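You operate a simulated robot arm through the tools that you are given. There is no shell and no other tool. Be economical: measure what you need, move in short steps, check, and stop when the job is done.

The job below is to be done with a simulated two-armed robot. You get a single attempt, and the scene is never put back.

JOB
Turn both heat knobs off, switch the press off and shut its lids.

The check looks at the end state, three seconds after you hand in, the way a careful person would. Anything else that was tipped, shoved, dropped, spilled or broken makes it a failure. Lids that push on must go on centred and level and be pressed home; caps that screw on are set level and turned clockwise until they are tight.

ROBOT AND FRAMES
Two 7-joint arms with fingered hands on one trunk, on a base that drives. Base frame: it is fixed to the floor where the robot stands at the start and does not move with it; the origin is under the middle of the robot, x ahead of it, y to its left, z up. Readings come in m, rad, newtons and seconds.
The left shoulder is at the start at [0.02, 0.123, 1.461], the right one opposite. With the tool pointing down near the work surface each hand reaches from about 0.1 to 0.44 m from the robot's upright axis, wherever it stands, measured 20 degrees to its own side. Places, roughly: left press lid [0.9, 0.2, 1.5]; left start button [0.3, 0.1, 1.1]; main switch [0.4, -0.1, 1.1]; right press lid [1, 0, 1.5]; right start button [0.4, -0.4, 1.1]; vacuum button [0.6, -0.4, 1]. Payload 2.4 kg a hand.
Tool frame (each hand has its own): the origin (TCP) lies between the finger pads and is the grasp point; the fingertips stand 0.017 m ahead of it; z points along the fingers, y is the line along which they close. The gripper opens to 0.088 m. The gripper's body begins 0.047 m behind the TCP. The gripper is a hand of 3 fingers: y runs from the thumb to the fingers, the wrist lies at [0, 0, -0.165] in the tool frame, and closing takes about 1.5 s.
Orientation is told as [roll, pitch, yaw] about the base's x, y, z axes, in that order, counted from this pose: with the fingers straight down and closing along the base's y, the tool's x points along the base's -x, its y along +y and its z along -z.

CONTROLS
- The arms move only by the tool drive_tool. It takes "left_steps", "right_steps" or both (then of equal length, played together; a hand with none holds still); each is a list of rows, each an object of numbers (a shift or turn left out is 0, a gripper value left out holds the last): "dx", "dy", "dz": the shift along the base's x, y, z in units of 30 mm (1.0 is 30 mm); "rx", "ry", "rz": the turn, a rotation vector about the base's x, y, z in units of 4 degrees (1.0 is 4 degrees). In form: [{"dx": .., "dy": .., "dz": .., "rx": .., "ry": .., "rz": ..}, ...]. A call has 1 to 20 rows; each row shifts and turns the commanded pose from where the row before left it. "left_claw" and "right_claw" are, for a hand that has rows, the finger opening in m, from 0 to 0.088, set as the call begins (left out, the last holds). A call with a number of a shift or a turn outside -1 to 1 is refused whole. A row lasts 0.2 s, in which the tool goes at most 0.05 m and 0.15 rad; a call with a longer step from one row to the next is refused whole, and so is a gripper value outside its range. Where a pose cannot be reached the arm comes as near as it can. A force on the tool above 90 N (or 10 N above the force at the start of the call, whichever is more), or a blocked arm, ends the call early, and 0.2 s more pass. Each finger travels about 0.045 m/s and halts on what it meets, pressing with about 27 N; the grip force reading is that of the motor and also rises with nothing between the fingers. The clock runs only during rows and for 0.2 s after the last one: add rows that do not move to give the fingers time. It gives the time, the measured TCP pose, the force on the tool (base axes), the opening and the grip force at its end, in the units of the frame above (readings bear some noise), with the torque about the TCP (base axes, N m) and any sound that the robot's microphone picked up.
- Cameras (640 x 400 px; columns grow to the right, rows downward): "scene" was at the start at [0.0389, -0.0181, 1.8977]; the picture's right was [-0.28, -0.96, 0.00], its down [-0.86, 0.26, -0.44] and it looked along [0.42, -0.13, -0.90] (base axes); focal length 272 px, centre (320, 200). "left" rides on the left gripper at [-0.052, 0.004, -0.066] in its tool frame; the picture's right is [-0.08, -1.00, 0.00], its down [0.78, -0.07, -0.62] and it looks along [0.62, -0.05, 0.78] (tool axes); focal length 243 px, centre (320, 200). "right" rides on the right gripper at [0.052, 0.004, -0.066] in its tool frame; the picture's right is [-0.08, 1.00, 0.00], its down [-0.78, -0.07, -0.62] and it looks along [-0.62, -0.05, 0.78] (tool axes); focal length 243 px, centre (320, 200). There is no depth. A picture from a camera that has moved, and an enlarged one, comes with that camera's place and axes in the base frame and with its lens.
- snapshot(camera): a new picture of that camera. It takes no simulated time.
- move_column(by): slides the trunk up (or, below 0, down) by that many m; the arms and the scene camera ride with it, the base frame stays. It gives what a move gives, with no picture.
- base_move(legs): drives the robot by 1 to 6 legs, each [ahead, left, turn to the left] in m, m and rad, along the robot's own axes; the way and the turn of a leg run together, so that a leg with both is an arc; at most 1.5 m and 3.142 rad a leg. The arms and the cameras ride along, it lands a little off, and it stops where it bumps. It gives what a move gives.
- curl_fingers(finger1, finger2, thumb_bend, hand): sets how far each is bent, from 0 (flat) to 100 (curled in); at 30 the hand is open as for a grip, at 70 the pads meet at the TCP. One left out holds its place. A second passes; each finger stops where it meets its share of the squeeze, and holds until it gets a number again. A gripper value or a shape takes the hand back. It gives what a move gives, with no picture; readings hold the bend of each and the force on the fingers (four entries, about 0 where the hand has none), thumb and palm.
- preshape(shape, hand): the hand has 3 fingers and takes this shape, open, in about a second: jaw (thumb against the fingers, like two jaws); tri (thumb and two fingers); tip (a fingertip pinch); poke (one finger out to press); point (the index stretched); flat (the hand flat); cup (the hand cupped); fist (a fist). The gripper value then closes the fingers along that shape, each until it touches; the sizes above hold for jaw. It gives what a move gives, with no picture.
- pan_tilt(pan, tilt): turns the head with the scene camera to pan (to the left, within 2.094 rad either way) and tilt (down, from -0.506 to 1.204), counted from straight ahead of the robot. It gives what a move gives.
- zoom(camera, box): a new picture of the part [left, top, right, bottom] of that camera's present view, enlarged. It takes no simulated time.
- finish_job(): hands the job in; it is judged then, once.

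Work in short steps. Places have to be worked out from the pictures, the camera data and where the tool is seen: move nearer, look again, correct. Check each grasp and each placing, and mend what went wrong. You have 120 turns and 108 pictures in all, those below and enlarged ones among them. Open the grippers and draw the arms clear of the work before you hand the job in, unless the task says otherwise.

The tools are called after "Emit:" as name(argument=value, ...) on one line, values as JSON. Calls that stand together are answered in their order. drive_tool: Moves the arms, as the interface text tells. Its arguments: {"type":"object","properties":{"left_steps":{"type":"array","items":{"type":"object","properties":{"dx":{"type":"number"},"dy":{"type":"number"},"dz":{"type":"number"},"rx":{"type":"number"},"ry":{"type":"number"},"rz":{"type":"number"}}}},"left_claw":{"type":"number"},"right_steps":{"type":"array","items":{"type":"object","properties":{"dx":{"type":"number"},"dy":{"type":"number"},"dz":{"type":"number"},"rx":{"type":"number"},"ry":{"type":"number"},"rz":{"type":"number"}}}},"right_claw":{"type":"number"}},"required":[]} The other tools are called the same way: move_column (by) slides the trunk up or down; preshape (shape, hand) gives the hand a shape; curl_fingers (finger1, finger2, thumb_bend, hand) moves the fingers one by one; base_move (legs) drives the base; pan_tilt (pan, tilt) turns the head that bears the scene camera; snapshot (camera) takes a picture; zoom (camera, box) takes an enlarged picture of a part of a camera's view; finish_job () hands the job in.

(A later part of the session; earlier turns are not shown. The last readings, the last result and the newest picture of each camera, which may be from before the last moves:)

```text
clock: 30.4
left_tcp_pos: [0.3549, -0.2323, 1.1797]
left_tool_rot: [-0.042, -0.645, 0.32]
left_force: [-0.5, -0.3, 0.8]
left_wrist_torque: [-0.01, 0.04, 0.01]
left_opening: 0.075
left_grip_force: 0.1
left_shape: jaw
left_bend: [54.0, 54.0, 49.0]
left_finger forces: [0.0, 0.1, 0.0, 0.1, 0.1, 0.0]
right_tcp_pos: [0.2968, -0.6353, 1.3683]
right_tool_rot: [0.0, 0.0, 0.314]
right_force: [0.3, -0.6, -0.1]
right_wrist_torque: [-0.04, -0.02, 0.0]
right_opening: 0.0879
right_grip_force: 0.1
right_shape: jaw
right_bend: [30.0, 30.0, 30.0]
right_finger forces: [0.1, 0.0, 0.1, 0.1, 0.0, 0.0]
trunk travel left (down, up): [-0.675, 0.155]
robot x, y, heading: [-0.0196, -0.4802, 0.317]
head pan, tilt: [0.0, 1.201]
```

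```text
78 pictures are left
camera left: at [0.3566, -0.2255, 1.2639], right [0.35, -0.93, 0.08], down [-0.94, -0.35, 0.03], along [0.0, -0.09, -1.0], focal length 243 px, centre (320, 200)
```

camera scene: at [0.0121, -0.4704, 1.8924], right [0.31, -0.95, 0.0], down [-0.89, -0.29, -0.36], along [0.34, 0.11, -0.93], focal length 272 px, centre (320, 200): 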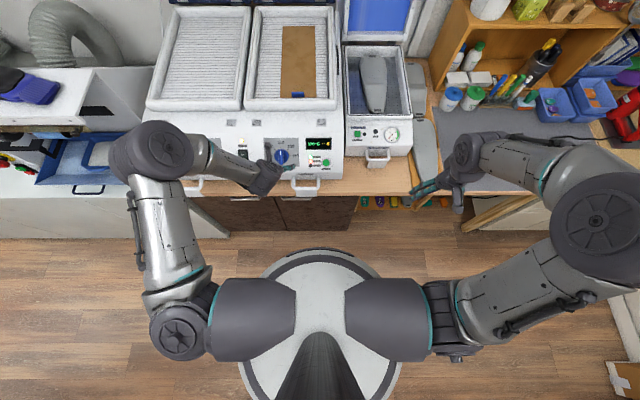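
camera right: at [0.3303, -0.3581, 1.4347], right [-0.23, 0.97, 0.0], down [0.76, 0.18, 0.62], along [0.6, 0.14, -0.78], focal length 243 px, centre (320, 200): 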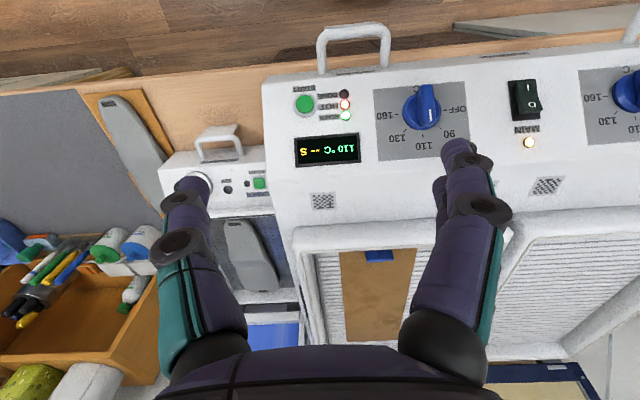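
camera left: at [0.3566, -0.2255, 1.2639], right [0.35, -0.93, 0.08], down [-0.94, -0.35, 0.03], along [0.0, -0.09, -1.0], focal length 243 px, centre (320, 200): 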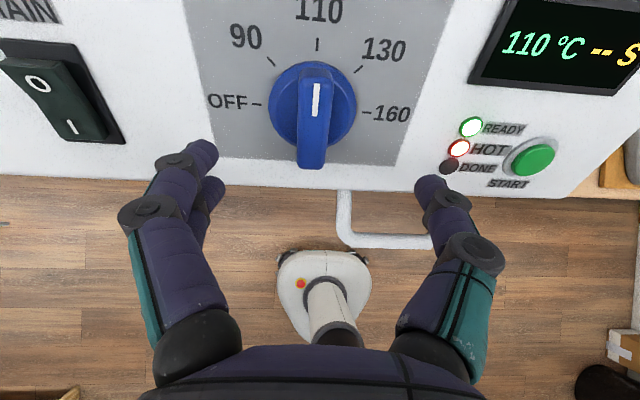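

Aligned. Advance to the grip and close.

Emit:
drive_tool(left_steps=[{"dx": 0.3, "dy": 0.115, "dz": -0.36}, {"dx": 0.3, "dy": 0.115, "dz": -0.35}, {"dx": 0.29, "dy": 0.11, "dz": -0.35}, {}])

Emit:
drive_tool(left_steps=[{}, {}, {}, {}, {}, {}, {}, {}], left_claw=0.0)

Emit:
snapshot(camera="left")

```text
clock: 31.4
left_tcp_pos: [0.382, -0.2232, 1.1473]
left_tool_rot: [-0.042, -0.645, 0.321]
left_force: [-0.1, 1.0, -0.3]
left_wrist_torque: [0.02, 0.02, 0.01]
left_opening: 0.0749
left_grip_force: 0.2
left_shape: jaw
left_bend: [54.0, 54.0, 49.0]
left_finger forces: [0.0, 0.0, 0.0, 0.0, 0.1, 0.0]
right_tcp_pos: [0.2958, -0.6358, 1.3683]
right_tool_rot: [0.0, -0.001, 0.314]
right_force: [-0.4, -0.2, -0.1]
right_wrist_torque: [0.0, 0.0, -0.01]
right_opening: 0.088
right_grip_force: 0.0
right_shape: jaw
right_bend: [30.0, 30.0, 30.0]
right_finger forces: [0.0, 0.1, 0.0, 0.0, 0.1, 0.0]
trunk travel left (down, up): [-0.675, 0.155]
robot x, y, heading: [-0.0231, -0.4841, 0.318]
head pan, tilt: [0.0, 1.201]
```

```text
clock: 33.2
left_tcp_pos: [0.3826, -0.2224, 1.1493]
left_tool_rot: [-0.04, -0.645, 0.321]
left_force: [-3.0, -0.2, 2.4]
left_wrist_torque: [0.14, 0.04, 0.15]
left_opening: 0.0288
left_grip_force: 26.6
left_shape: jaw
left_bend: [75.0, 74.0, 70.0]
left_finger forces: [17.2, 12.8, 0.0, 0.0, 22.2, 0.0]
right_tcp_pos: [0.2957, -0.6356, 1.3682]
right_tool_rot: [-0.001, 0.0, 0.315]
right_force: [0.5, 0.1, 0.5]
right_wrist_torque: [0.0, 0.01, 0.03]
right_opening: 0.0878
right_grip_force: 0.0
right_shape: jaw
right_bend: [30.0, 30.0, 30.0]
right_finger forces: [0.1, 0.0, 0.1, 0.0, 0.1, 0.1]
trunk travel left (down, up): [-0.675, 0.155]
robot x, y, heading: [-0.0209, -0.4809, 0.314]
head pan, tilt: [0.0, 1.201]
```

```text
77 pictures are left
camera left: at [0.383, -0.2154, 1.2321], right [0.35, -0.93, 0.08], down [-0.94, -0.35, 0.03], along [0.0, -0.09, -1.0], focal length 243 px, centre (320, 200)
```

left: 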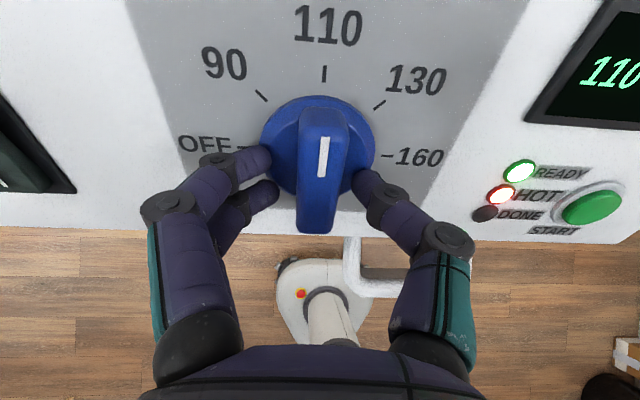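

Same grip as before. Turn 80° CCW, then look.

Emit:
drive_tool(left_steps=[{"rx": -0.612, "ry": -0.197, "rz": 0.766}, {"rx": -0.612, "ry": -0.197, "rz": 0.766}, {"rx": -0.612, "ry": -0.197, "rz": 0.766}, {"rx": -0.612, "ry": -0.197, "rz": 0.766}, {"rx": -0.612, "ry": -0.197, "rz": 0.766}, {"rx": -0.612, "ry": -0.197, "rz": 0.766}, {"rx": -0.612, "ry": -0.197, "rz": 0.766}, {"rx": -0.612, "ry": -0.197, "rz": 0.766}, {"rx": -0.612, "ry": -0.197, "rz": 0.766}, {"rx": -0.612, "ry": -0.197, "rz": 0.766}, {"rx": -0.612, "ry": -0.197, "rz": 0.766}, {"rx": -0.612, "ry": -0.197, "rz": 0.766}, {"rx": -0.612, "ry": -0.197, "rz": 0.766}, {"rx": -0.612, "ry": -0.197, "rz": 0.766}, {"rx": -0.612, "ry": -0.197, "rz": 0.766}, {"rx": -0.612, "ry": -0.197, "rz": 0.766}, {"rx": -0.612, "ry": -0.197, "rz": 0.766}, {"rx": -0.612, "ry": -0.197, "rz": 0.766}, {"rx": -0.612, "ry": -0.197, "rz": 0.766}, {"rx": -0.612, "ry": -0.197, "rz": 0.766}])

Emit:
drive_tool(left_steps=[{"rx": -0.612, "ry": -0.197, "rz": 0.766}, {"rx": -0.612, "ry": -0.197, "rz": 0.766}, {"rx": -0.4, "ry": -0.13, "rz": 0.5}])

Emit:
snapshot(camera="left")

```text
clock: 37.4
left_tcp_pos: [0.3839, -0.2258, 1.1491]
left_tool_rot: [-0.725, -0.068, 1.716]
left_force: [7.3, -17.0, 7.6]
left_wrist_torque: [-0.12, -0.46, -0.28]
left_opening: 0.0277
left_grip_force: 27.0
left_shape: jaw
left_bend: [74.0, 73.0, 70.0]
left_finger forces: [9.5, 12.7, 0.0, 0.0, 31.0, 0.0]
right_tcp_pos: [0.297, -0.6401, 1.3675]
right_tool_rot: [0.004, 0.001, 0.313]
right_force: [0.5, -1.0, 0.2]
right_wrist_torque: [0.03, -0.03, -0.02]
right_opening: 0.088
right_grip_force: 0.1
right_shape: jaw
right_bend: [30.0, 30.0, 30.0]
right_finger forces: [0.1, 0.1, 0.1, 0.0, 0.0, 0.1]
trunk travel left (down, up): [-0.675, 0.155]
robot x, y, heading: [-0.0231, -0.4839, 0.315]
head pan, tilt: [0.0, 1.201]
```

```text
clock: 38.2
left_tcp_pos: [0.3846, -0.2259, 1.1497]
left_tool_rot: [-0.737, 0.051, 1.858]
left_force: [7.8, -19.4, 12.5]
left_wrist_torque: [0.08, -0.4, -0.47]
left_opening: 0.0277
left_grip_force: 27.0
left_shape: jaw
left_bend: [74.0, 73.0, 70.0]
left_finger forces: [9.4, 11.7, 0.0, 0.0, 33.5, 0.0]
right_tcp_pos: [0.2965, -0.6406, 1.3675]
right_tool_rot: [0.002, 0.0, 0.313]
right_force: [-0.9, -0.1, 0.3]
right_wrist_torque: [-0.01, 0.0, -0.02]
right_opening: 0.0877
right_grip_force: 0.1
right_shape: jaw
right_bend: [30.0, 30.0, 30.0]
right_finger forces: [0.0, 0.0, 0.0, 0.1, 0.1, 0.0]
trunk travel left (down, up): [-0.675, 0.155]
robot x, y, heading: [-0.0203, -0.4816, 0.311]
head pan, tilt: [0.0, 1.201]
```

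```text
76 pictures are left
camera left: at [0.3243, -0.1872, 1.1927], right [0.67, 0.32, 0.67], down [-0.14, -0.83, 0.54], along [0.73, -0.46, -0.51], focal length 243 px, centre (320, 200)
```

left: 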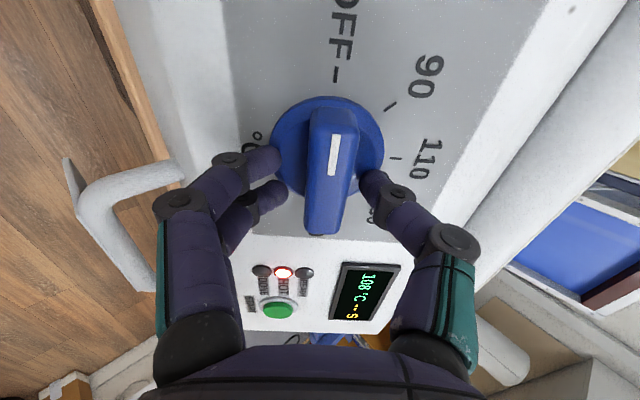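

Right knob at OFF. Release, back off, untwist, and shift the base left so the main switch lies before the left hand.

Emit:
drive_tool(left_steps=[{}, {}, {}, {}, {}], left_claw=0.075)

Emit:
drive_tool(left_steps=[{"dx": -0.4, "dy": -0.13, "dz": 0.5}, {"dx": -0.4, "dy": -0.13, "dz": 0.5}, {"dx": -0.4, "dy": -0.13, "dz": 0.5}, {"dx": -0.4, "dy": -0.13, "dz": 0.5}, {"dx": -0.4, "dy": -0.13, "dz": 0.5}, {"dx": -0.4, "dy": -0.13, "dz": 0.5}])

Emit:
drive_tool(left_steps=[{"rx": 0.796, "ry": 0.256, "rz": -0.996}, {"rx": 0.796, "ry": 0.256, "rz": -0.996}, {"rx": 0.796, "ry": 0.256, "rz": -0.996}, {"rx": 0.796, "ry": 0.256, "rz": -0.996}, {"rx": 0.796, "ry": 0.256, "rz": -0.996}, {"rx": 0.796, "ry": 0.256, "rz": -0.996}, {"rx": 0.796, "ry": 0.256, "rz": -0.996}, {"rx": 0.796, "ry": 0.256, "rz": -0.996}, {"rx": 0.796, "ry": 0.256, "rz": -0.996}, {"rx": 0.796, "ry": 0.256, "rz": -0.996}, {"rx": 0.796, "ry": 0.256, "rz": -0.996}, {"rx": 0.796, "ry": 0.256, "rz": -0.996}, {"rx": 0.796, "ry": 0.256, "rz": -0.996}, {"rx": 0.796, "ry": 0.256, "rz": -0.996}, {"rx": 0.796, "ry": 0.256, "rz": -0.996}, {"rx": 0.796, "ry": 0.256, "rz": -0.996}, {"rx": 0.796, "ry": 0.256, "rz": -0.996}, {"rx": 0.3, "ry": 0.1, "rz": -0.38}])

Emit:
base_move(legs=[[0, 0.122, 0]])

Emit:
preshape(hand="left", shape="poke")

Emit:
snapshot(camera="left")

```text
clock: 39.4
left_tcp_pos: [0.3835, -0.2212, 1.1482]
left_tool_rot: [-0.736, 0.054, 1.859]
left_force: [0.1, 0.0, 0.4]
left_wrist_torque: [0.01, 0.03, 0.01]
left_opening: 0.0748
left_grip_force: 0.0
left_shape: jaw
left_bend: [54.0, 54.0, 49.0]
left_finger forces: [0.0, 0.1, 0.0, 0.1, 0.0, 0.1]
right_tcp_pos: [0.2969, -0.6367, 1.3673]
right_tool_rot: [0.0, 0.0, 0.315]
right_force: [-0.1, -0.2, 0.4]
right_wrist_torque: [-0.04, 0.01, -0.01]
right_opening: 0.0877
right_grip_force: 0.0
right_shape: jaw
right_bend: [30.0, 30.0, 30.0]
right_finger forces: [0.1, 0.0, 0.0, 0.0, 0.0, 0.0]
trunk travel left (down, up): [-0.675, 0.155]
robot x, y, heading: [-0.0193, -0.4834, 0.314]
head pan, tilt: [0.0, 1.201]
```

```text
clock: 40.8
left_tcp_pos: [0.3097, -0.2446, 1.238]
left_tool_rot: [-0.735, 0.053, 1.859]
left_force: [-0.6, 0.2, -0.2]
left_wrist_torque: [0.0, 0.0, 0.0]
left_opening: 0.0751
left_grip_force: 0.0
left_shape: jaw
left_bend: [54.0, 54.0, 49.0]
left_finger forces: [0.0, 0.1, 0.1, 0.0, 0.1, 0.1]
right_tcp_pos: [0.2967, -0.6375, 1.3678]
right_tool_rot: [-0.001, -0.001, 0.315]
right_force: [-0.9, 0.2, 0.8]
right_wrist_torque: [0.04, -0.02, -0.01]
right_opening: 0.0879
right_grip_force: 0.1
right_shape: jaw
right_bend: [30.0, 30.0, 30.0]
right_finger forces: [0.0, 0.0, 0.0, 0.0, 0.0, 0.0]
trunk travel left (down, up): [-0.675, 0.155]
robot x, y, heading: [-0.0244, -0.4831, 0.312]
head pan, tilt: [0.0, 1.201]
```

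```text
clock: 44.6
left_tcp_pos: [0.3102, -0.2451, 1.2387]
left_tool_rot: [-0.047, -0.644, 0.322]
left_force: [0.7, -0.1, -0.8]
left_wrist_torque: [0.0, 0.03, 0.0]
left_opening: 0.0749
left_grip_force: 0.1
left_shape: jaw
left_bend: [54.0, 54.0, 49.0]
left_finger forces: [0.1, 0.0, 0.1, 0.0, 0.0, 0.1]
right_tcp_pos: [0.2975, -0.6366, 1.3677]
right_tool_rot: [-0.001, -0.001, 0.315]
right_force: [0.7, -0.2, 0.2]
right_wrist_torque: [0.0, 0.03, -0.02]
right_opening: 0.0881
right_grip_force: 0.2
right_shape: jaw
right_bend: [30.0, 30.0, 30.0]
right_finger forces: [0.1, 0.0, 0.1, 0.1, 0.1, 0.0]
trunk travel left (down, up): [-0.675, 0.155]
robot x, y, heading: [-0.0224, -0.4832, 0.314]
head pan, tilt: [0.0, 1.201]
```

```text
clock: 45.8
left_tcp_pos: [0.273, -0.1275, 1.2369]
left_tool_rot: [-0.046, -0.644, 0.327]
left_force: [-0.4, 0.4, -0.1]
left_wrist_torque: [-0.01, 0.02, -0.01]
left_opening: 0.075
left_grip_force: 0.1
left_shape: jaw
left_bend: [54.0, 54.0, 49.0]
left_finger forces: [0.0, 0.0, 0.0, 0.0, 0.0, 0.0]
right_tcp_pos: [0.2584, -0.5202, 1.3673]
right_tool_rot: [0.0, 0.0, 0.318]
right_force: [0.3, -1.0, 0.0]
right_wrist_torque: [-0.02, -0.02, 0.01]
right_opening: 0.0881
right_grip_force: 0.0
right_shape: jaw
right_bend: [30.0, 30.0, 30.0]
right_finger forces: [0.0, 0.0, 0.0, 0.0, 0.0, 0.0]
trunk travel left (down, up): [-0.675, 0.155]
robot x, y, heading: [-0.0601, -0.3658, 0.319]
head pan, tilt: [0.0, 1.201]
```

```text
clock: 46.7
left_tcp_pos: [0.2719, -0.1297, 1.2387]
left_tool_rot: [-0.046, -0.645, 0.327]
left_force: [-0.1, 1.0, -0.8]
left_wrist_torque: [0.0, 0.0, 0.02]
left_opening: 0.0004
left_grip_force: 0.1
left_shape: poke
left_bend: [100.0, 100.0, 45.0]
left_finger forces: [0.0, 0.0, 0.0, 0.0, 0.0, 0.1]
right_tcp_pos: [0.2594, -0.5194, 1.3668]
right_tool_rot: [0.001, 0.0, 0.314]
right_force: [-0.3, 0.3, 1.2]
right_wrist_torque: [0.05, 0.03, 0.03]
right_opening: 0.0881
right_grip_force: 0.0
right_shape: jaw
right_bend: [30.0, 30.0, 30.0]
right_finger forces: [0.1, 0.1, 0.1, 0.1, 0.0, 0.1]
trunk travel left (down, up): [-0.675, 0.155]
robot x, y, heading: [-0.0585, -0.3628, 0.316]
head pan, tilt: [0.0, 1.201]
```

```text
75 pictures are left
camera left: at [0.2741, -0.1215, 1.3221], right [0.36, -0.93, 0.09], down [-0.93, -0.36, 0.03], along [0.0, -0.09, -1.0], focal length 243 px, centre (320, 200)
```

left: 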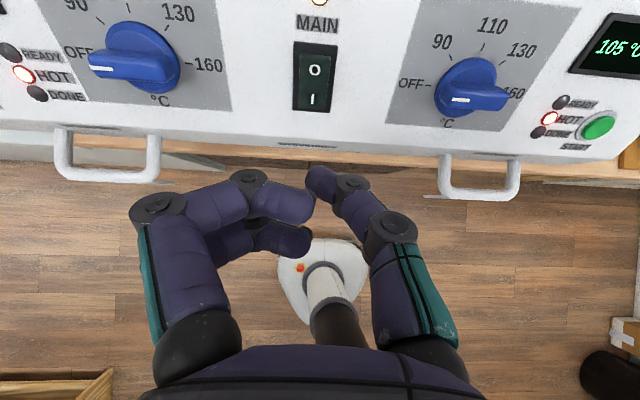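

Thumb is the poking digit, tip ~18 mm ahead of TCP. O mark of the switch at (f 0.318, s 0.2065). Approach to ~3 cm off the panel.

Emit:
drive_tool(left_steps=[{"dx": 0.46, "dy": 0.15, "dz": -0.46}, {"dx": 0.46, "dy": 0.15, "dz": -0.46}, {"dx": 0.46, "dy": 0.15, "dz": -0.46}, {"dx": 0.46, "dy": 0.15, "dz": -0.46}, {"dx": 0.44, "dy": 0.14, "dz": -0.46}, {}])

Emit:
snapshot(camera="left")

Emit:
zoom(camera="scene", box=[180, 100, 440, 220])

```text
clock: 48.1
left_tcp_pos: [0.3405, -0.1073, 1.1696]
left_tool_rot: [-0.047, -0.646, 0.328]
left_force: [0.9, -0.3, 0.3]
left_wrist_torque: [0.0, 0.01, -0.02]
left_opening: 0.0
left_grip_force: 0.1
left_shape: poke
left_bend: [100.0, 100.0, 45.0]
left_finger forces: [0.0, 0.1, 0.0, 0.1, 0.1, 0.1]
right_tcp_pos: [0.2589, -0.5212, 1.3672]
right_tool_rot: [-0.001, 0.0, 0.317]
right_force: [0.5, 0.7, 0.8]
right_wrist_torque: [0.0, 0.01, 0.03]
right_opening: 0.0879
right_grip_force: 0.1
right_shape: jaw
right_bend: [30.0, 30.0, 30.0]
right_finger forces: [0.1, 0.0, 0.1, 0.0, 0.0, 0.0]
trunk travel left (down, up): [-0.675, 0.155]
robot x, y, heading: [-0.0584, -0.3693, 0.316]
head pan, tilt: [0.0, 1.201]
```

```text
74 pictures are left
camera left: at [0.3424, -0.0988, 1.2535], right [0.36, -0.93, 0.09], down [-0.93, -0.36, 0.03], along [0.0, -0.09, -1.0], focal length 243 px, centre (320, 200)
```

left: 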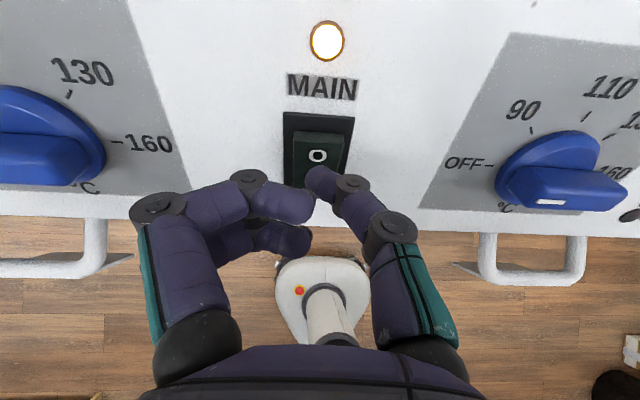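

```text
2.46 times, centred on (310, 160) of scene
camera zoom: at [-0.0259, -0.3541, 1.8925], right [0.31, -0.95, 0.0], down [-0.89, -0.29, -0.36], along [0.34, 0.11, -0.93], focal length 670 px, centre (345, 298)
```

zoom: 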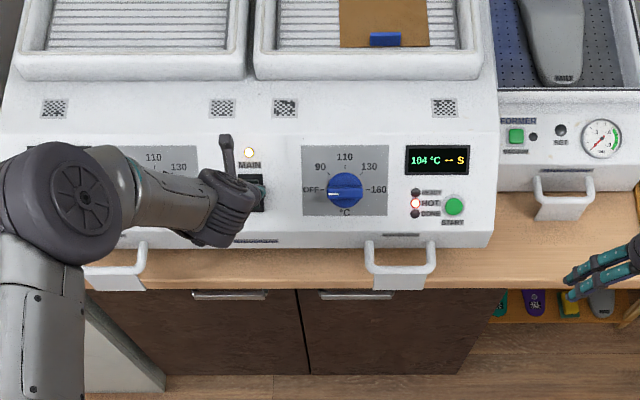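

Former unit at right is separate, so the press has just the two lids. Press the O end in small steps.

Emit:
drive_tool(left_steps=[{"dx": 0.16, "dy": 0.05, "dz": -0.2}, {"dx": 0.16, "dy": 0.05, "dz": -0.2}, {"dx": 0.15, "dy": 0.05, "dz": -0.2}, {"dx": 0.14, "dy": 0.05, "dz": -0.18}, {}])

Emit:
snapshot(camera="left")

```text
clock: 49.3
left_tcp_pos: [0.3564, -0.1052, 1.1491]
left_tool_rot: [-0.045, -0.649, 0.325]
left_force: [-15.7, -18.9, 33.9]
left_wrist_torque: [0.17, 0.12, 0.19]
left_opening: 0.0
left_grip_force: 0.0
left_shape: poke
left_bend: [100.0, 100.0, 96.0]
left_finger forces: [0.0, 0.1, 0.1, 0.0, 40.1, 0.0]
right_tcp_pos: [0.2535, -0.5254, 1.368]
right_tool_rot: [0.004, -0.006, 0.316]
right_force: [-0.4, -0.1, 0.2]
right_wrist_torque: [0.01, 0.01, -0.02]
right_opening: 0.0879
right_grip_force: 0.0
right_shape: jaw
right_bend: [30.0, 30.0, 30.0]
right_finger forces: [0.0, 0.1, 0.0, 0.0, 0.0, 0.0]
trunk travel left (down, up): [-0.675, 0.155]
robot x, y, heading: [-0.0566, -0.3656, 0.319]
head pan, tilt: [0.0, 1.201]
```

```text
72 pictures are left
camera left: at [0.3561, -0.0982, 1.2335], right [0.36, -0.93, 0.09], down [-0.93, -0.35, 0.02], along [0.01, -0.09, -1.0], focal length 243 px, centre (320, 200)
```

left: 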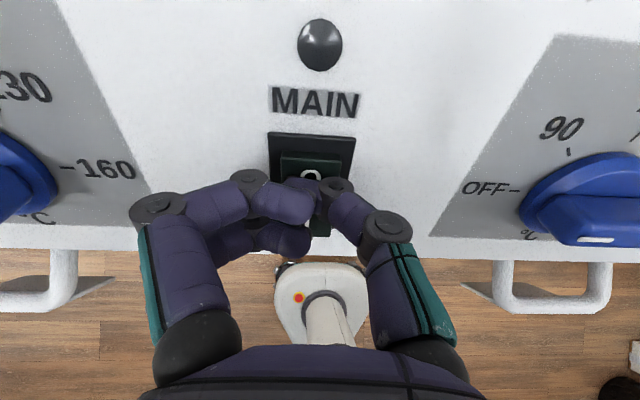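

The MAIN lamp went out. Back off along the normal and verify.

Emit:
drive_tool(left_steps=[{"dx": -0.2, "dy": -0.06, "dz": 0.25}, {"dx": -0.4, "dy": -0.13, "dz": 0.5}, {"dx": -0.4, "dy": -0.13, "dz": 0.5}, {"dx": -0.4, "dy": -0.13, "dz": 0.5}, {"dx": -0.4, "dy": -0.13, "dz": 0.5}, {"dx": -0.4, "dy": -0.13, "dz": 0.5}])

Emit:
snapshot(camera="left")

Emit:
pan_tilt(pan=0.0, tilt=0.45)

Emit:
snapshot(camera="scene")

```text
clock: 50.7
left_tcp_pos: [0.2924, -0.1217, 1.2299]
left_tool_rot: [-0.047, -0.644, 0.327]
left_force: [0.2, 0.3, -0.3]
left_wrist_torque: [0.02, 0.0, -0.01]
left_opening: 0.0
left_grip_force: 0.1
left_shape: poke
left_bend: [100.0, 100.0, 45.0]
left_finger forces: [0.0, 0.0, 0.0, 0.0, 0.0, 0.0]
right_tcp_pos: [0.2588, -0.5205, 1.3685]
right_tool_rot: [0.0, 0.001, 0.313]
right_force: [0.9, -0.6, 0.3]
right_wrist_torque: [0.01, 0.01, 0.01]
right_opening: 0.0882
right_grip_force: 0.0
right_shape: jaw
right_bend: [30.0, 30.0, 30.0]
right_finger forces: [0.0, 0.0, 0.0, 0.1, 0.0, 0.0]
trunk travel left (down, up): [-0.675, 0.155]
robot x, y, heading: [-0.059, -0.3634, 0.314]
head pan, tilt: [0.0, 1.201]
```

```text
71 pictures are left
camera left: at [0.2939, -0.1145, 1.3136], right [0.36, -0.93, 0.09], down [-0.93, -0.36, 0.03], along [0.0, -0.09, -1.0], focal length 243 px, centre (320, 200)
```

left: 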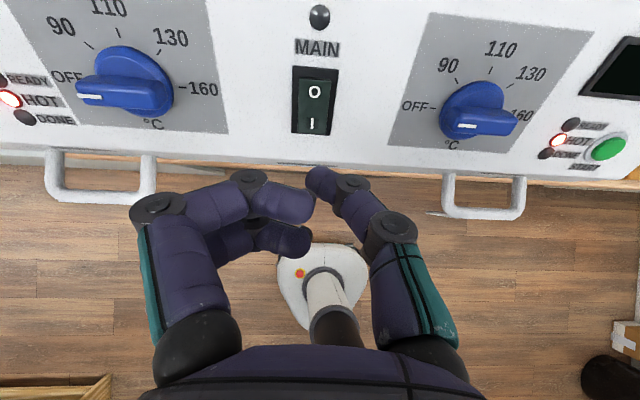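

```text
clock: 51.8
left_tcp_pos: [0.2939, -0.1225, 1.2298]
left_tool_rot: [-0.047, -0.643, 0.326]
left_force: [0.1, 0.4, 0.6]
left_wrist_torque: [0.02, 0.04, -0.01]
left_opening: 0.0
left_grip_force: 0.1
left_shape: poke
left_bend: [100.0, 100.0, 45.0]
left_finger forces: [0.0, 0.0, 0.1, 0.1, 0.1, 0.0]
right_tcp_pos: [0.2587, -0.5203, 1.3679]
right_tool_rot: [0.0, 0.0, 0.316]
right_force: [0.3, -0.4, 0.9]
right_wrist_torque: [0.01, -0.04, 0.03]
right_opening: 0.0879
right_grip_force: 0.0
right_shape: jaw
right_bend: [30.0, 30.0, 30.0]
right_finger forces: [0.0, 0.1, 0.0, 0.1, 0.0, 0.0]
trunk travel left (down, up): [-0.675, 0.155]
robot x, y, heading: [-0.064, -0.3672, 0.316]
head pan, tilt: [0.0, 0.45]
```

```text
70 pictures are left
camera scene: at [0.0086, -0.3429, 1.9505], right [0.31, -0.95, 0.0], down [-0.41, -0.14, -0.9], along [0.86, 0.28, -0.44], focal length 272 px, centre (320, 200)
```

scene: 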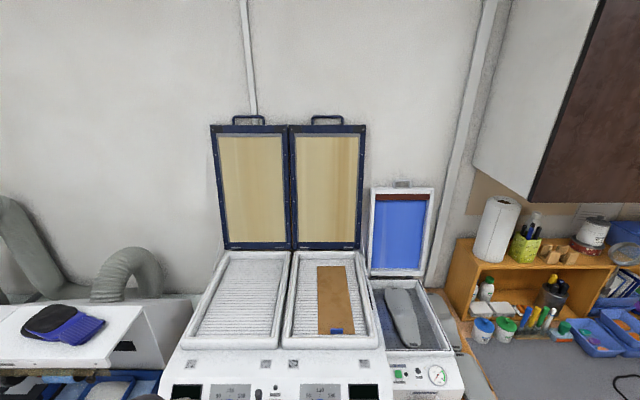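

Switch is off, lights out. First check the right knob's pointer closely; then test reach by raising the left hand, tool turned horizontal.

Emit:
zoom(camera="left", box=[30, 0, 640, 170])

Emit:
drive_tool(left_steps=[{"dz": 0.7, "rx": 0.307, "ry": -0.952}, {"dz": 0.7, "rx": 0.307, "ry": -0.952}, {"dz": 0.7, "rx": 0.307, "ry": -0.952}, {"dz": 0.7, "rx": 0.307, "ry": -0.952}, {"dz": 0.7, "rx": 0.307, "ry": -0.952}, {"dz": 0.7, "rx": 0.307, "ry": -0.952}, {"dz": 0.7, "rx": 0.307, "ry": -0.952}, {"dz": 0.7, "rx": 0.307, "ry": -0.952}, {"dz": 0.7, "rx": 0.307, "ry": -0.952}, {"dz": 0.7, "rx": 0.307, "ry": -0.952}, {"dz": 0.7, "rx": 0.307, "ry": -0.952}, {"dz": 0.7, "rx": 0.307, "ry": -0.952}, {"dz": 0.7, "rx": 0.307, "ry": -0.952}])

Emit:
drive_tool(left_steps=[{"dx": 0.95, "dy": 0.3}, {"dx": 0.95, "dy": 0.3}, {"dx": 0.95, "dy": 0.3}, {"dx": 0.95, "dy": 0.3}, {"dx": 0.95, "dy": 0.3}, {"dx": 0.95, "dy": 0.3}, {"dx": 0.95, "dy": 0.3}, {"dx": 0.95, "dy": 0.3}, {"dx": 0.95, "dy": 0.3}, {"dx": 0.95, "dy": 0.3}, {"dx": 0.95, "dy": 0.3}, {"dx": 0.95, "dy": 0.3}])

Emit:
snapshot(camera="scene")

```text
1.05 times, centred on (335, 85) of left (not enlarged: the box is as wide or as high as the picture)
camera zoom: at [0.2946, -0.1145, 1.3131], right [0.36, -0.93, 0.09], down [-0.93, -0.36, 0.03], along [0.0, -0.09, -1.0], focal length 255 px, centre (304, 321)
```

zoom: 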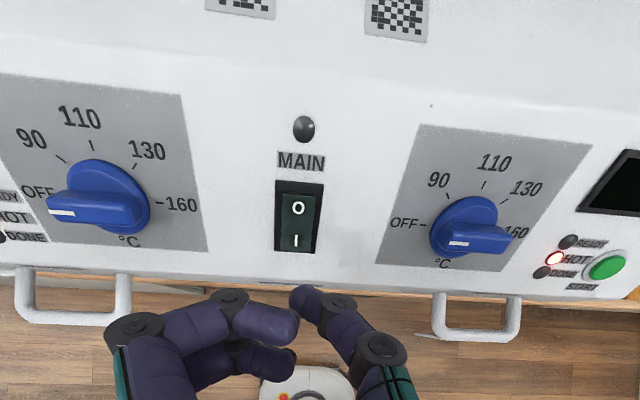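

```text
clock: 54.6
left_tcp_pos: [0.295, -0.1224, 1.5006]
left_tool_rot: [-0.655, -1.549, 0.929]
left_force: [-0.1, 0.2, -0.6]
left_wrist_torque: [-0.02, 0.02, 0.01]
left_opening: 0.0002
left_grip_force: 0.0
left_shape: poke
left_bend: [100.0, 100.0, 45.0]
left_finger forces: [0.1, 0.0, 0.0, 0.1, 0.0, 0.0]
right_tcp_pos: [0.2581, -0.5192, 1.3676]
right_tool_rot: [-0.001, -0.002, 0.317]
right_force: [0.1, -0.4, 0.1]
right_wrist_torque: [0.02, 0.0, 0.04]
right_opening: 0.088
right_grip_force: 0.0
right_shape: jaw
right_bend: [30.0, 30.0, 30.0]
right_finger forces: [0.0, 0.0, 0.0, 0.0, 0.0, 0.0]
trunk travel left (down, up): [-0.675, 0.155]
robot x, y, heading: [-0.0592, -0.3665, 0.319]
head pan, tilt: [0.0, 0.45]
```

```text
clock: 57.2
left_tcp_pos: [0.5136, -0.0407, 1.4919]
left_tool_rot: [-0.616, -1.548, 0.888]
left_force: [-0.1, 0.4, -0.2]
left_wrist_torque: [-0.01, 0.01, -0.01]
left_opening: 0.0
left_grip_force: 0.1
left_shape: poke
left_bend: [100.0, 100.0, 45.0]
left_finger forces: [0.0, 0.1, 0.0, 0.0, 0.0, 0.0]
left hand out of reach, approached as far as the arm can: row 8, 9, 10, 11, 12
right_tcp_pos: [0.2595, -0.5197, 1.3683]
right_tool_rot: [-0.001, -0.001, 0.316]
right_force: [-0.5, 1.2, 0.5]
right_wrist_torque: [-0.01, -0.02, 0.0]
right_opening: 0.088
right_grip_force: 0.1
right_shape: jaw
right_bend: [30.0, 30.0, 30.0]
right_finger forces: [0.0, 0.0, 0.0, 0.0, 0.1, 0.1]
trunk travel left (down, up): [-0.675, 0.155]
robot x, y, heading: [-0.0602, -0.3667, 0.319]
head pan, tilt: [0.0, 0.45]
```

```text
68 pictures are left
camera scene: at [0.0085, -0.3427, 1.9506], right [0.31, -0.95, 0.0], down [-0.41, -0.14, -0.9], along [0.86, 0.28, -0.44], focal length 272 px, centre (320, 200)
```

scene: 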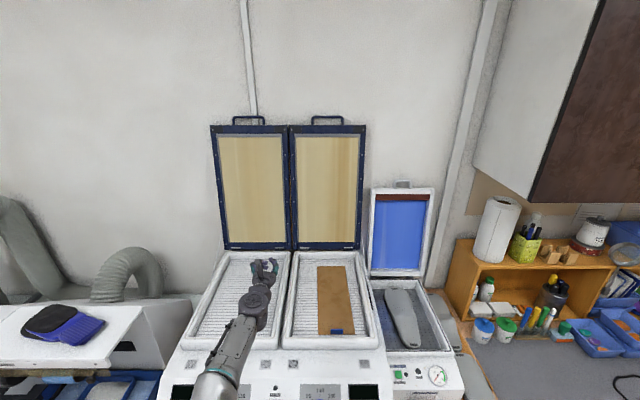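

Right-hand pointer needs a closer look later. Reach is only ~0.63 m from the shoulder, so I must learn how far the base can go under the table: return the left hand to tool-down so its camera looks back at my body.

Emit:
drive_tool(left_steps=[{"dx": -0.35, "dy": -0.11, "rx": -0.32, "ry": 1.0}, {"dx": -0.35, "dy": -0.11, "rx": -0.32, "ry": 1.0}, {"dx": -0.35, "dy": -0.11, "rx": -0.32, "ry": 1.0}, {"dx": -0.35, "dy": -0.11, "rx": -0.32, "ry": 1.0}, {"dx": -0.35, "dy": -0.11, "rx": -0.32, "ry": 1.0}, {"dx": -0.35, "dy": -0.11, "rx": -0.32, "ry": 1.0}, {"dx": -0.35, "dy": -0.11, "rx": -0.32, "ry": 1.0}, {"dx": -0.35, "dy": -0.11, "rx": -0.32, "ry": 1.0}, {"dx": -0.35, "dy": -0.11, "rx": -0.32, "ry": 1.0}, {"dx": -0.35, "dy": -0.11, "rx": -0.32, "ry": 1.0}, {"dx": -0.35, "dy": -0.11, "rx": -0.32, "ry": 1.0}, {"dx": -0.35, "dy": -0.11, "rx": -0.32, "ry": 1.0}, {"dx": -0.35, "dy": -0.11, "rx": -0.32, "ry": 1.0}, {"dx": -0.35, "dy": -0.11, "rx": -0.32, "ry": 1.0}, {"dx": -0.35, "dy": -0.11, "rx": -0.32, "ry": 1.0}, {"dx": -0.35, "dy": -0.11, "rx": -0.32, "ry": 1.0}, {"dx": -0.35, "dy": -0.11, "rx": -0.32, "ry": 1.0}, {"dx": -0.35, "dy": -0.11, "rx": -0.32, "ry": 1.0}, {"rx": -0.32, "ry": 1.0}, {"rx": -0.32, "ry": 1.0}])

Emit:
snapshot(camera="left")

```text
clock: 61.4
left_tcp_pos: [0.3239, -0.1009, 1.4908]
left_tool_rot: [-0.037, -0.085, 0.321]
left_force: [-0.1, 0.9, -0.1]
left_wrist_torque: [-0.01, 0.03, 0.01]
left_opening: 0.0001
left_grip_force: 0.1
left_shape: poke
left_bend: [100.0, 100.0, 45.0]
left_finger forces: [0.0, 0.1, 0.1, 0.0, 0.1, 0.0]
right_tcp_pos: [0.2589, -0.5209, 1.3679]
right_tool_rot: [-0.002, 0.0, 0.315]
right_force: [-0.7, -0.4, 0.0]
right_wrist_torque: [-0.01, 0.01, -0.03]
right_opening: 0.088
right_grip_force: 0.0
right_shape: jaw
right_bend: [30.0, 30.0, 30.0]
right_finger forces: [0.0, 0.0, 0.1, 0.1, 0.0, 0.0]
trunk travel left (down, up): [-0.675, 0.155]
robot x, y, heading: [-0.0558, -0.3661, 0.315]
head pan, tilt: [0.0, 0.45]
```

```text
67 pictures are left
camera left: at [0.3667, -0.08, 1.5609], right [0.39, -0.92, 0.04], down [-0.77, -0.3, 0.55], along [-0.5, -0.25, -0.83], focal length 243 px, centre (320, 200)
```

left: 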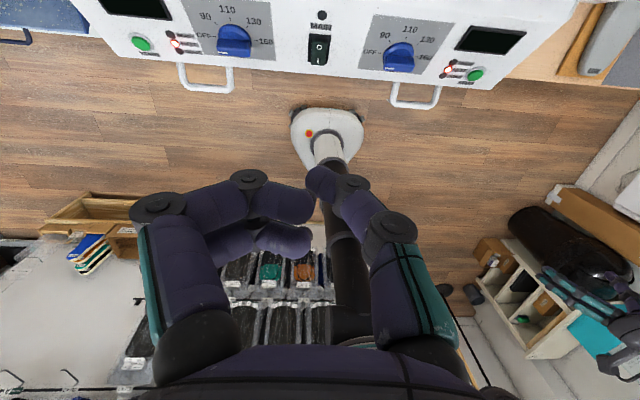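

The base is small (front ≈0.17 m ahead of axis) with a slim pole, and the torso overhangs above the panel, so I can drive well in. Turning sideways should add reach: I turn right 90° here in the free space, then bring the left tool to point at the machine.

Emit:
preshape(hand="left", shape="jaw")

Emit:
base_move(legs=[[0, 0, -1.572]])

Emit:
pan_tilt(pan=1.57, tilt=0.7)

Emit:
snapshot(camera="scene")

```text
clock: 62.3
left_tcp_pos: [0.3235, -0.0996, 1.4916]
left_tool_rot: [-0.037, -0.088, 0.321]
left_force: [-0.8, -0.1, -0.1]
left_wrist_torque: [0.01, 0.01, -0.06]
left_opening: 0.0879
left_grip_force: 0.0
left_shape: jaw
left_bend: [30.0, 30.0, 30.0]
left_finger forces: [0.0, 0.0, 0.1, 0.0, 0.1, 0.0]
right_tcp_pos: [0.2589, -0.5203, 1.3674]
right_tool_rot: [0.0, -0.001, 0.316]
right_force: [-0.1, -0.2, 0.3]
right_wrist_torque: [0.02, -0.02, 0.0]
right_opening: 0.0878
right_grip_force: 0.1
right_shape: jaw
right_bend: [30.0, 30.0, 30.0]
right_finger forces: [0.0, 0.0, 0.0, 0.0, 0.0, 0.1]
trunk travel left (down, up): [-0.675, 0.155]
robot x, y, heading: [-0.0599, -0.3681, 0.316]
head pan, tilt: [0.0, 0.45]
```

```text
clock: 66.6
left_tcp_pos: [0.2019, -0.7501, 1.4897]
left_tool_rot: [-0.037, -0.085, -1.258]
left_force: [-0.3, -0.2, -0.1]
left_wrist_torque: [0.01, -0.01, 0.01]
left_opening: 0.0878
left_grip_force: 0.0
left_shape: jaw
left_bend: [30.0, 30.0, 30.0]
left_finger forces: [0.0, 0.0, 0.1, 0.0, 0.0, 0.1]
right_tcp_pos: [-0.2169, -0.6822, 1.3684]
right_tool_rot: [0.0, 0.0, -1.263]
right_force: [0.9, 0.3, -0.6]
right_wrist_torque: [-0.02, 0.03, 0.01]
right_opening: 0.088
right_grip_force: 0.0
right_shape: jaw
right_bend: [30.0, 30.0, 30.0]
right_finger forces: [0.0, 0.0, 0.0, 0.0, 0.0, 0.0]
trunk travel left (down, up): [-0.675, 0.155]
robot x, y, heading: [-0.0591, -0.3664, -1.258]
head pan, tilt: [0.0, 0.45]
```

```text
clock: 68.2
left_tcp_pos: [0.2023, -0.7498, 1.4919]
left_tool_rot: [-0.038, -0.085, -1.26]
left_force: [0.0, -0.1, 0.5]
left_wrist_torque: [0.01, 0.01, 0.01]
left_opening: 0.0879
left_grip_force: 0.0
left_shape: jaw
left_bend: [30.0, 30.0, 30.0]
left_finger forces: [0.0, 0.0, 0.0, 0.1, 0.0, 0.0]
right_tcp_pos: [-0.2168, -0.6826, 1.3678]
right_tool_rot: [0.0, 0.001, -1.264]
right_force: [0.3, 0.1, 0.3]
right_wrist_torque: [-0.03, 0.03, -0.01]
right_opening: 0.0878
right_grip_force: 0.1
right_shape: jaw
right_bend: [30.0, 30.0, 30.0]
right_finger forces: [0.0, 0.1, 0.0, 0.1, 0.1, 0.0]
trunk travel left (down, up): [-0.675, 0.155]
robot x, y, heading: [-0.061, -0.3617, -1.264]
head pan, tilt: [1.571, 0.7]
```

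```text
66 pictures are left
camera scene: at [0.0148, -0.3213, 1.9284], right [0.3, -0.95, 0.0], down [-0.61, -0.19, -0.77], along [0.73, 0.23, -0.64], focal length 272 px, centre (320, 200)
```

scene: 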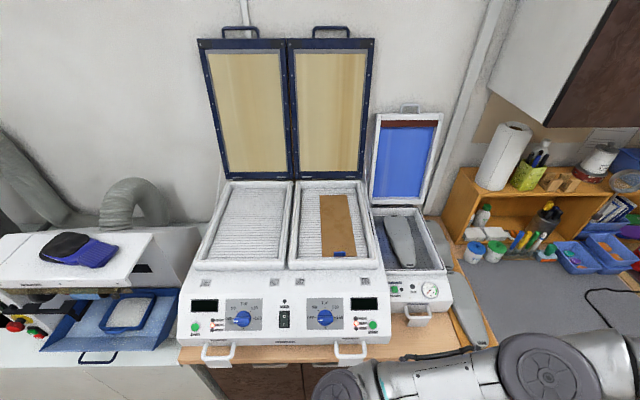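

The panel is in full view; zoom to check both knobs.

Emit:
zoom(camera="scene", box=[180, 285, 400, 375])

```text
2.91 times, centred on (290, 330) of scene
camera zoom: at [0.0148, -0.3213, 1.9284], right [0.3, -0.95, 0.0], down [-0.61, -0.19, -0.77], along [0.73, 0.23, -0.64], focal length 792 px, centre (407, -178)
```

zoom: 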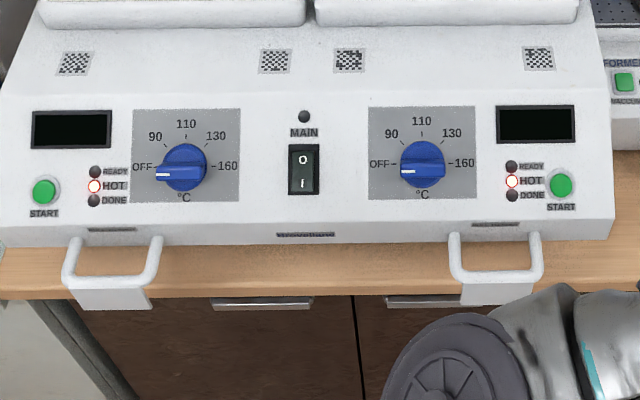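

Both knobs point at OFF. Now swing the left tool to point at the machine (+f) and bring it abeam of the shoulder.

Emit:
drive_tool(left_steps=[{"dx": -0.06, "dy": 0.73, "rx": 0.32, "ry": -1.0}, {"dx": -0.06, "dy": 0.73, "rx": 0.32, "ry": -1.0}, {"dx": -0.06, "dy": 0.73, "rx": 0.32, "ry": -1.0}, {"dx": -0.06, "dy": 0.73, "rx": 0.32, "ry": -1.0}, {"dx": -0.06, "dy": 0.73, "rx": 0.32, "ry": -1.0}, {"dx": -0.06, "dy": 0.73, "rx": 0.32, "ry": -1.0}, {"dx": -0.06, "dy": 0.73, "rx": 0.32, "ry": -1.0}, {"dx": -0.06, "dy": 0.73, "rx": 0.32, "ry": -1.0}, {"dx": -0.06, "dy": 0.73, "rx": 0.32, "ry": -1.0}, {"dx": -0.06, "dy": 0.73, "rx": 0.32, "ry": -1.0}, {"dx": -0.06, "dy": 0.73, "rx": 0.32, "ry": -1.0}, {"dx": -0.06, "dy": 0.73, "rx": 0.32, "ry": -1.0}, {"dx": -0.06, "dy": 0.73, "rx": 0.32, "ry": -1.0}, {"dx": -0.06, "dy": 0.73, "rx": 0.32, "ry": -1.0}, {"dx": -0.06, "dy": 0.73, "rx": 0.32, "ry": -1.0}, {"dx": -0.06, "dy": 0.73, "rx": 0.32, "ry": -1.0}, {"dx": -0.06, "dy": 0.73, "rx": 0.32, "ry": -1.0}, {"dx": -0.06, "dy": 0.73, "rx": 0.32, "ry": -1.0}, {"dx": -0.06, "dy": 0.73, "rx": 0.32, "ry": -1.0}, {"dx": -0.06, "dy": 0.73, "rx": 0.32, "ry": -1.0}])

Emit:
drive_tool(left_steps=[{"dx": 0.95, "dy": 0.3}, {"dx": 0.95, "dy": 0.3}, {"dx": 0.95, "dy": 0.3}, {"dx": 0.95, "dy": 0.3}, {"dx": 0.95, "dy": 0.3}, {"dx": 0.95, "dy": 0.3}, {"dx": 0.95, "dy": 0.3}, {"dx": 0.95, "dy": 0.3}])

Emit:
snapshot(camera="scene")

```text
clock: 72.0
left_tcp_pos: [0.1329, -0.395, 1.5031]
left_tool_rot: [1.273, -0.032, -1.378]
left_force: [12.7, -45.4, -0.3]
left_wrist_torque: [2.01, 0.56, -0.58]
left_opening: 0.0882
left_grip_force: 0.1
left_shape: jaw
left_bend: [30.0, 31.0, 30.0]
left_finger forces: [0.0, 0.1, 0.0, 0.0, 0.1, 0.0]
left hand out of reach, approached as far as the arm can: row 15, 16, 17, 18, 19
right_tcp_pos: [-0.2177, -0.6824, 1.3678]
right_tool_rot: [0.001, 0.001, -1.262]
right_force: [-0.3, 0.1, 0.7]
right_wrist_torque: [-0.01, -0.03, 0.02]
right_opening: 0.0877
right_grip_force: 0.1
right_shape: jaw
right_bend: [30.0, 30.0, 30.0]
right_finger forces: [0.0, 0.0, 0.1, 0.0, 0.1, 0.0]
trunk travel left (down, up): [-0.675, 0.155]
robot x, y, heading: [-0.0582, -0.3656, -1.265]
head pan, tilt: [1.571, 0.7]
stopped in row 19 (left hand): the force on the tool passed its limit (the readings are from after the stop); the commanded pose is now the measured one
```

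```text
clock: 73.8
left_tcp_pos: [0.2542, -0.4677, 1.5047]
left_tool_rot: [1.272, -0.028, -1.37]
left_force: [-0.3, -0.5, -0.6]
left_wrist_torque: [-0.01, 0.02, 0.0]
left_opening: 0.088
left_grip_force: 0.0
left_shape: jaw
left_bend: [30.0, 30.0, 30.0]
left_finger forces: [0.1, 0.0, 0.0, 0.1, 0.0, 0.0]
left hand out of reach, approached as far as the arm can: row 1, 2, 3, 4, 5, 6, 7, 8
right_tcp_pos: [-0.2164, -0.6822, 1.3669]
right_tool_rot: [0.001, -0.001, -1.264]
right_force: [-0.5, 0.0, -0.1]
right_wrist_torque: [0.04, 0.05, 0.01]
right_opening: 0.088
right_grip_force: 0.1
right_shape: jaw
right_bend: [30.0, 30.0, 30.0]
right_finger forces: [0.0, 0.0, 0.0, 0.0, 0.0, 0.1]
trunk travel left (down, up): [-0.675, 0.155]
robot x, y, heading: [-0.0647, -0.363, -1.259]
head pan, tilt: [1.571, 0.7]
```

```text
64 pictures are left
camera scene: at [0.0158, -0.3208, 1.9284], right [0.3, -0.95, 0.0], down [-0.61, -0.19, -0.76], along [0.73, 0.23, -0.64], focal length 272 px, centre (320, 200)
```

scene: 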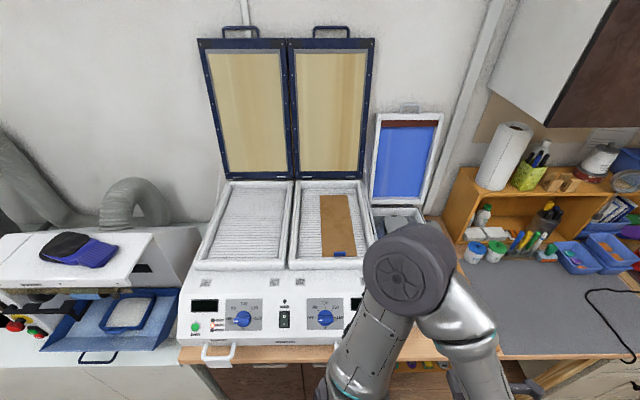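

The arm folded into a bad posture there. I unwind: back to tool-down in front of the robot.

Emit:
drive_tool(left_steps=[{"dx": 0.1, "dy": -0.5}, {"dx": 0.1, "dy": -0.5}, {"dx": 0.1, "dy": -0.5}, {"dx": -0.12, "dy": -0.47, "rx": -0.32, "ry": 1.0}, {"dx": -0.12, "dy": -0.47, "rx": -0.32, "ry": 1.0}, {"dx": -0.12, "dy": -0.47, "rx": -0.32, "ry": 1.0}, {"dx": -0.12, "dy": -0.47, "rx": -0.32, "ry": 1.0}, {"dx": -0.12, "dy": -0.47, "rx": -0.32, "ry": 1.0}, {"dx": -0.12, "dy": -0.47, "rx": -0.32, "ry": 1.0}, {"dx": -0.12, "dy": -0.47, "rx": -0.32, "ry": 1.0}, {"dx": -0.12, "dy": -0.47, "rx": -0.32, "ry": 1.0}, {"dx": -0.12, "dy": -0.47, "rx": -0.32, "ry": 1.0}, {"dx": -0.12, "dy": -0.47, "rx": -0.32, "ry": 1.0}, {"dx": -0.12, "dy": -0.47, "rx": -0.32, "ry": 1.0}, {"dx": -0.12, "dy": -0.47, "rx": -0.32, "ry": 1.0}, {"dx": -0.12, "dy": -0.47, "rx": -0.32, "ry": 1.0}, {"dx": -0.12, "dy": -0.47, "rx": -0.32, "ry": 1.0}, {"dx": -0.12, "dy": -0.47, "rx": -0.32, "ry": 1.0}, {"dx": -0.12, "dy": -0.47, "rx": -0.32, "ry": 1.0}, {"rx": -0.32, "ry": 1.0}])

Emit:
snapshot(camera="scene")

```text
clock: 78.0
left_tcp_pos: [0.2086, -0.7394, 1.5041]
left_tool_rot: [0.026, -0.112, -1.268]
left_force: [-0.4, 0.8, 0.4]
left_wrist_torque: [0.04, 0.03, 0.01]
left_opening: 0.088
left_grip_force: 0.1
left_shape: jaw
left_bend: [30.0, 30.0, 30.0]
left_finger forces: [0.0, 0.0, 0.0, 0.0, 0.1, 0.0]
right_tcp_pos: [-0.216, -0.6816, 1.3682]
right_tool_rot: [0.0, 0.0, -1.264]
right_force: [0.2, -0.1, -0.1]
right_wrist_torque: [0.0, -0.03, 0.0]
right_opening: 0.0879
right_grip_force: 0.1
right_shape: jaw
right_bend: [30.0, 30.0, 30.0]
right_finger forces: [0.0, 0.0, 0.0, 0.1, 0.0, 0.0]
trunk travel left (down, up): [-0.675, 0.155]
robot x, y, heading: [-0.0563, -0.3665, -1.263]
head pan, tilt: [1.571, 0.7]
```

```text
63 pictures are left
camera scene: at [0.0156, -0.3204, 1.9284], right [0.3, -0.95, 0.0], down [-0.61, -0.19, -0.76], along [0.73, 0.23, -0.64], focal length 272 px, centre (320, 200)
```

scene: 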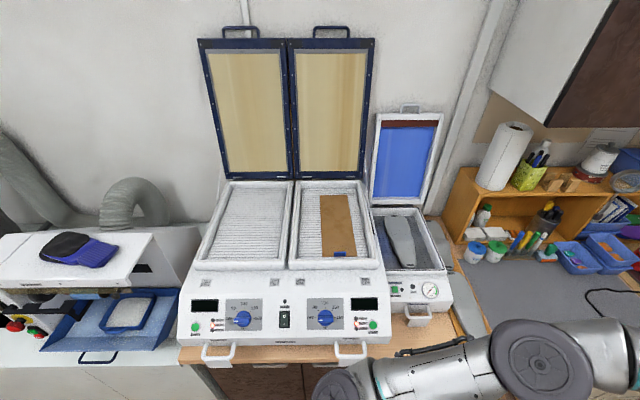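

Point the tool forward and extend, then I'll sweep the straightened arm left with the tool following radially.

Emit:
drive_tool(left_steps=[{"dx": 0.04, "dy": -0.13, "rx": -0.952, "ry": -0.307}, {"dx": 0.04, "dy": -0.13, "rx": -0.952, "ry": -0.307}, {"dx": 0.04, "dy": -0.13, "rx": -0.952, "ry": -0.307}, {"dx": 0.04, "dy": -0.13, "rx": -0.952, "ry": -0.307}, {"dx": 0.04, "dy": -0.13, "rx": -0.952, "ry": -0.307}, {"dx": 0.04, "dy": -0.13, "rx": -0.952, "ry": -0.307}, {"dx": 0.04, "dy": -0.13, "rx": -0.952, "ry": -0.307}, {"dx": 0.04, "dy": -0.13, "rx": -0.952, "ry": -0.307}, {"dx": 0.04, "dy": -0.13, "rx": -0.952, "ry": -0.307}, {"dx": 0.04, "dy": -0.13, "rx": -0.952, "ry": -0.307}, {"dx": 0.04, "dy": -0.13, "rx": -0.952, "ry": -0.307}, {"dx": 0.04, "dy": -0.13, "rx": -0.952, "ry": -0.307}, {"dx": 0.04, "dy": -0.13, "rx": -0.952, "ry": -0.307}, {"dx": 0.04, "dy": -0.13, "rx": -0.952, "ry": -0.307}, {"dx": 0.04, "dy": -0.13, "rx": -0.952, "ry": -0.307}, {"dx": 0.04, "dy": -0.13, "rx": -0.952, "ry": -0.307}, {"dx": 0.04, "dy": -0.13, "rx": -0.952, "ry": -0.307}, {"dx": 0.04, "dy": -0.13, "rx": -0.952, "ry": -0.307}, {"dx": 0.04, "dy": -0.13, "rx": -0.952, "ry": -0.307}, {"dx": 0.04, "dy": -0.13, "rx": -0.952, "ry": -0.307}])

```text
clock: 82.2
left_tcp_pos: [0.2307, -0.8196, 1.5051]
left_tool_rot: [0.174, -1.512, -1.41]
left_force: [0.4, 0.4, -0.3]
left_wrist_torque: [0.0, 0.01, 0.03]
left_opening: 0.0879
left_grip_force: 0.1
left_shape: jaw
left_bend: [30.0, 30.0, 30.0]
left_finger forces: [0.1, 0.0, 0.1, 0.0, 0.0, 0.0]
right_tcp_pos: [-0.2169, -0.682, 1.3675]
right_tool_rot: [-0.001, -0.001, -1.264]
right_force: [0.3, -0.7, -1.0]
right_wrist_torque: [-0.02, 0.0, -0.02]
right_opening: 0.0879
right_grip_force: 0.1
right_shape: jaw
right_bend: [30.0, 30.0, 30.0]
right_finger forces: [0.0, 0.0, 0.0, 0.1, 0.0, 0.1]
trunk travel left (down, up): [-0.675, 0.155]
robot x, y, heading: [-0.0584, -0.3632, -1.259]
head pan, tilt: [1.571, 0.7]
```

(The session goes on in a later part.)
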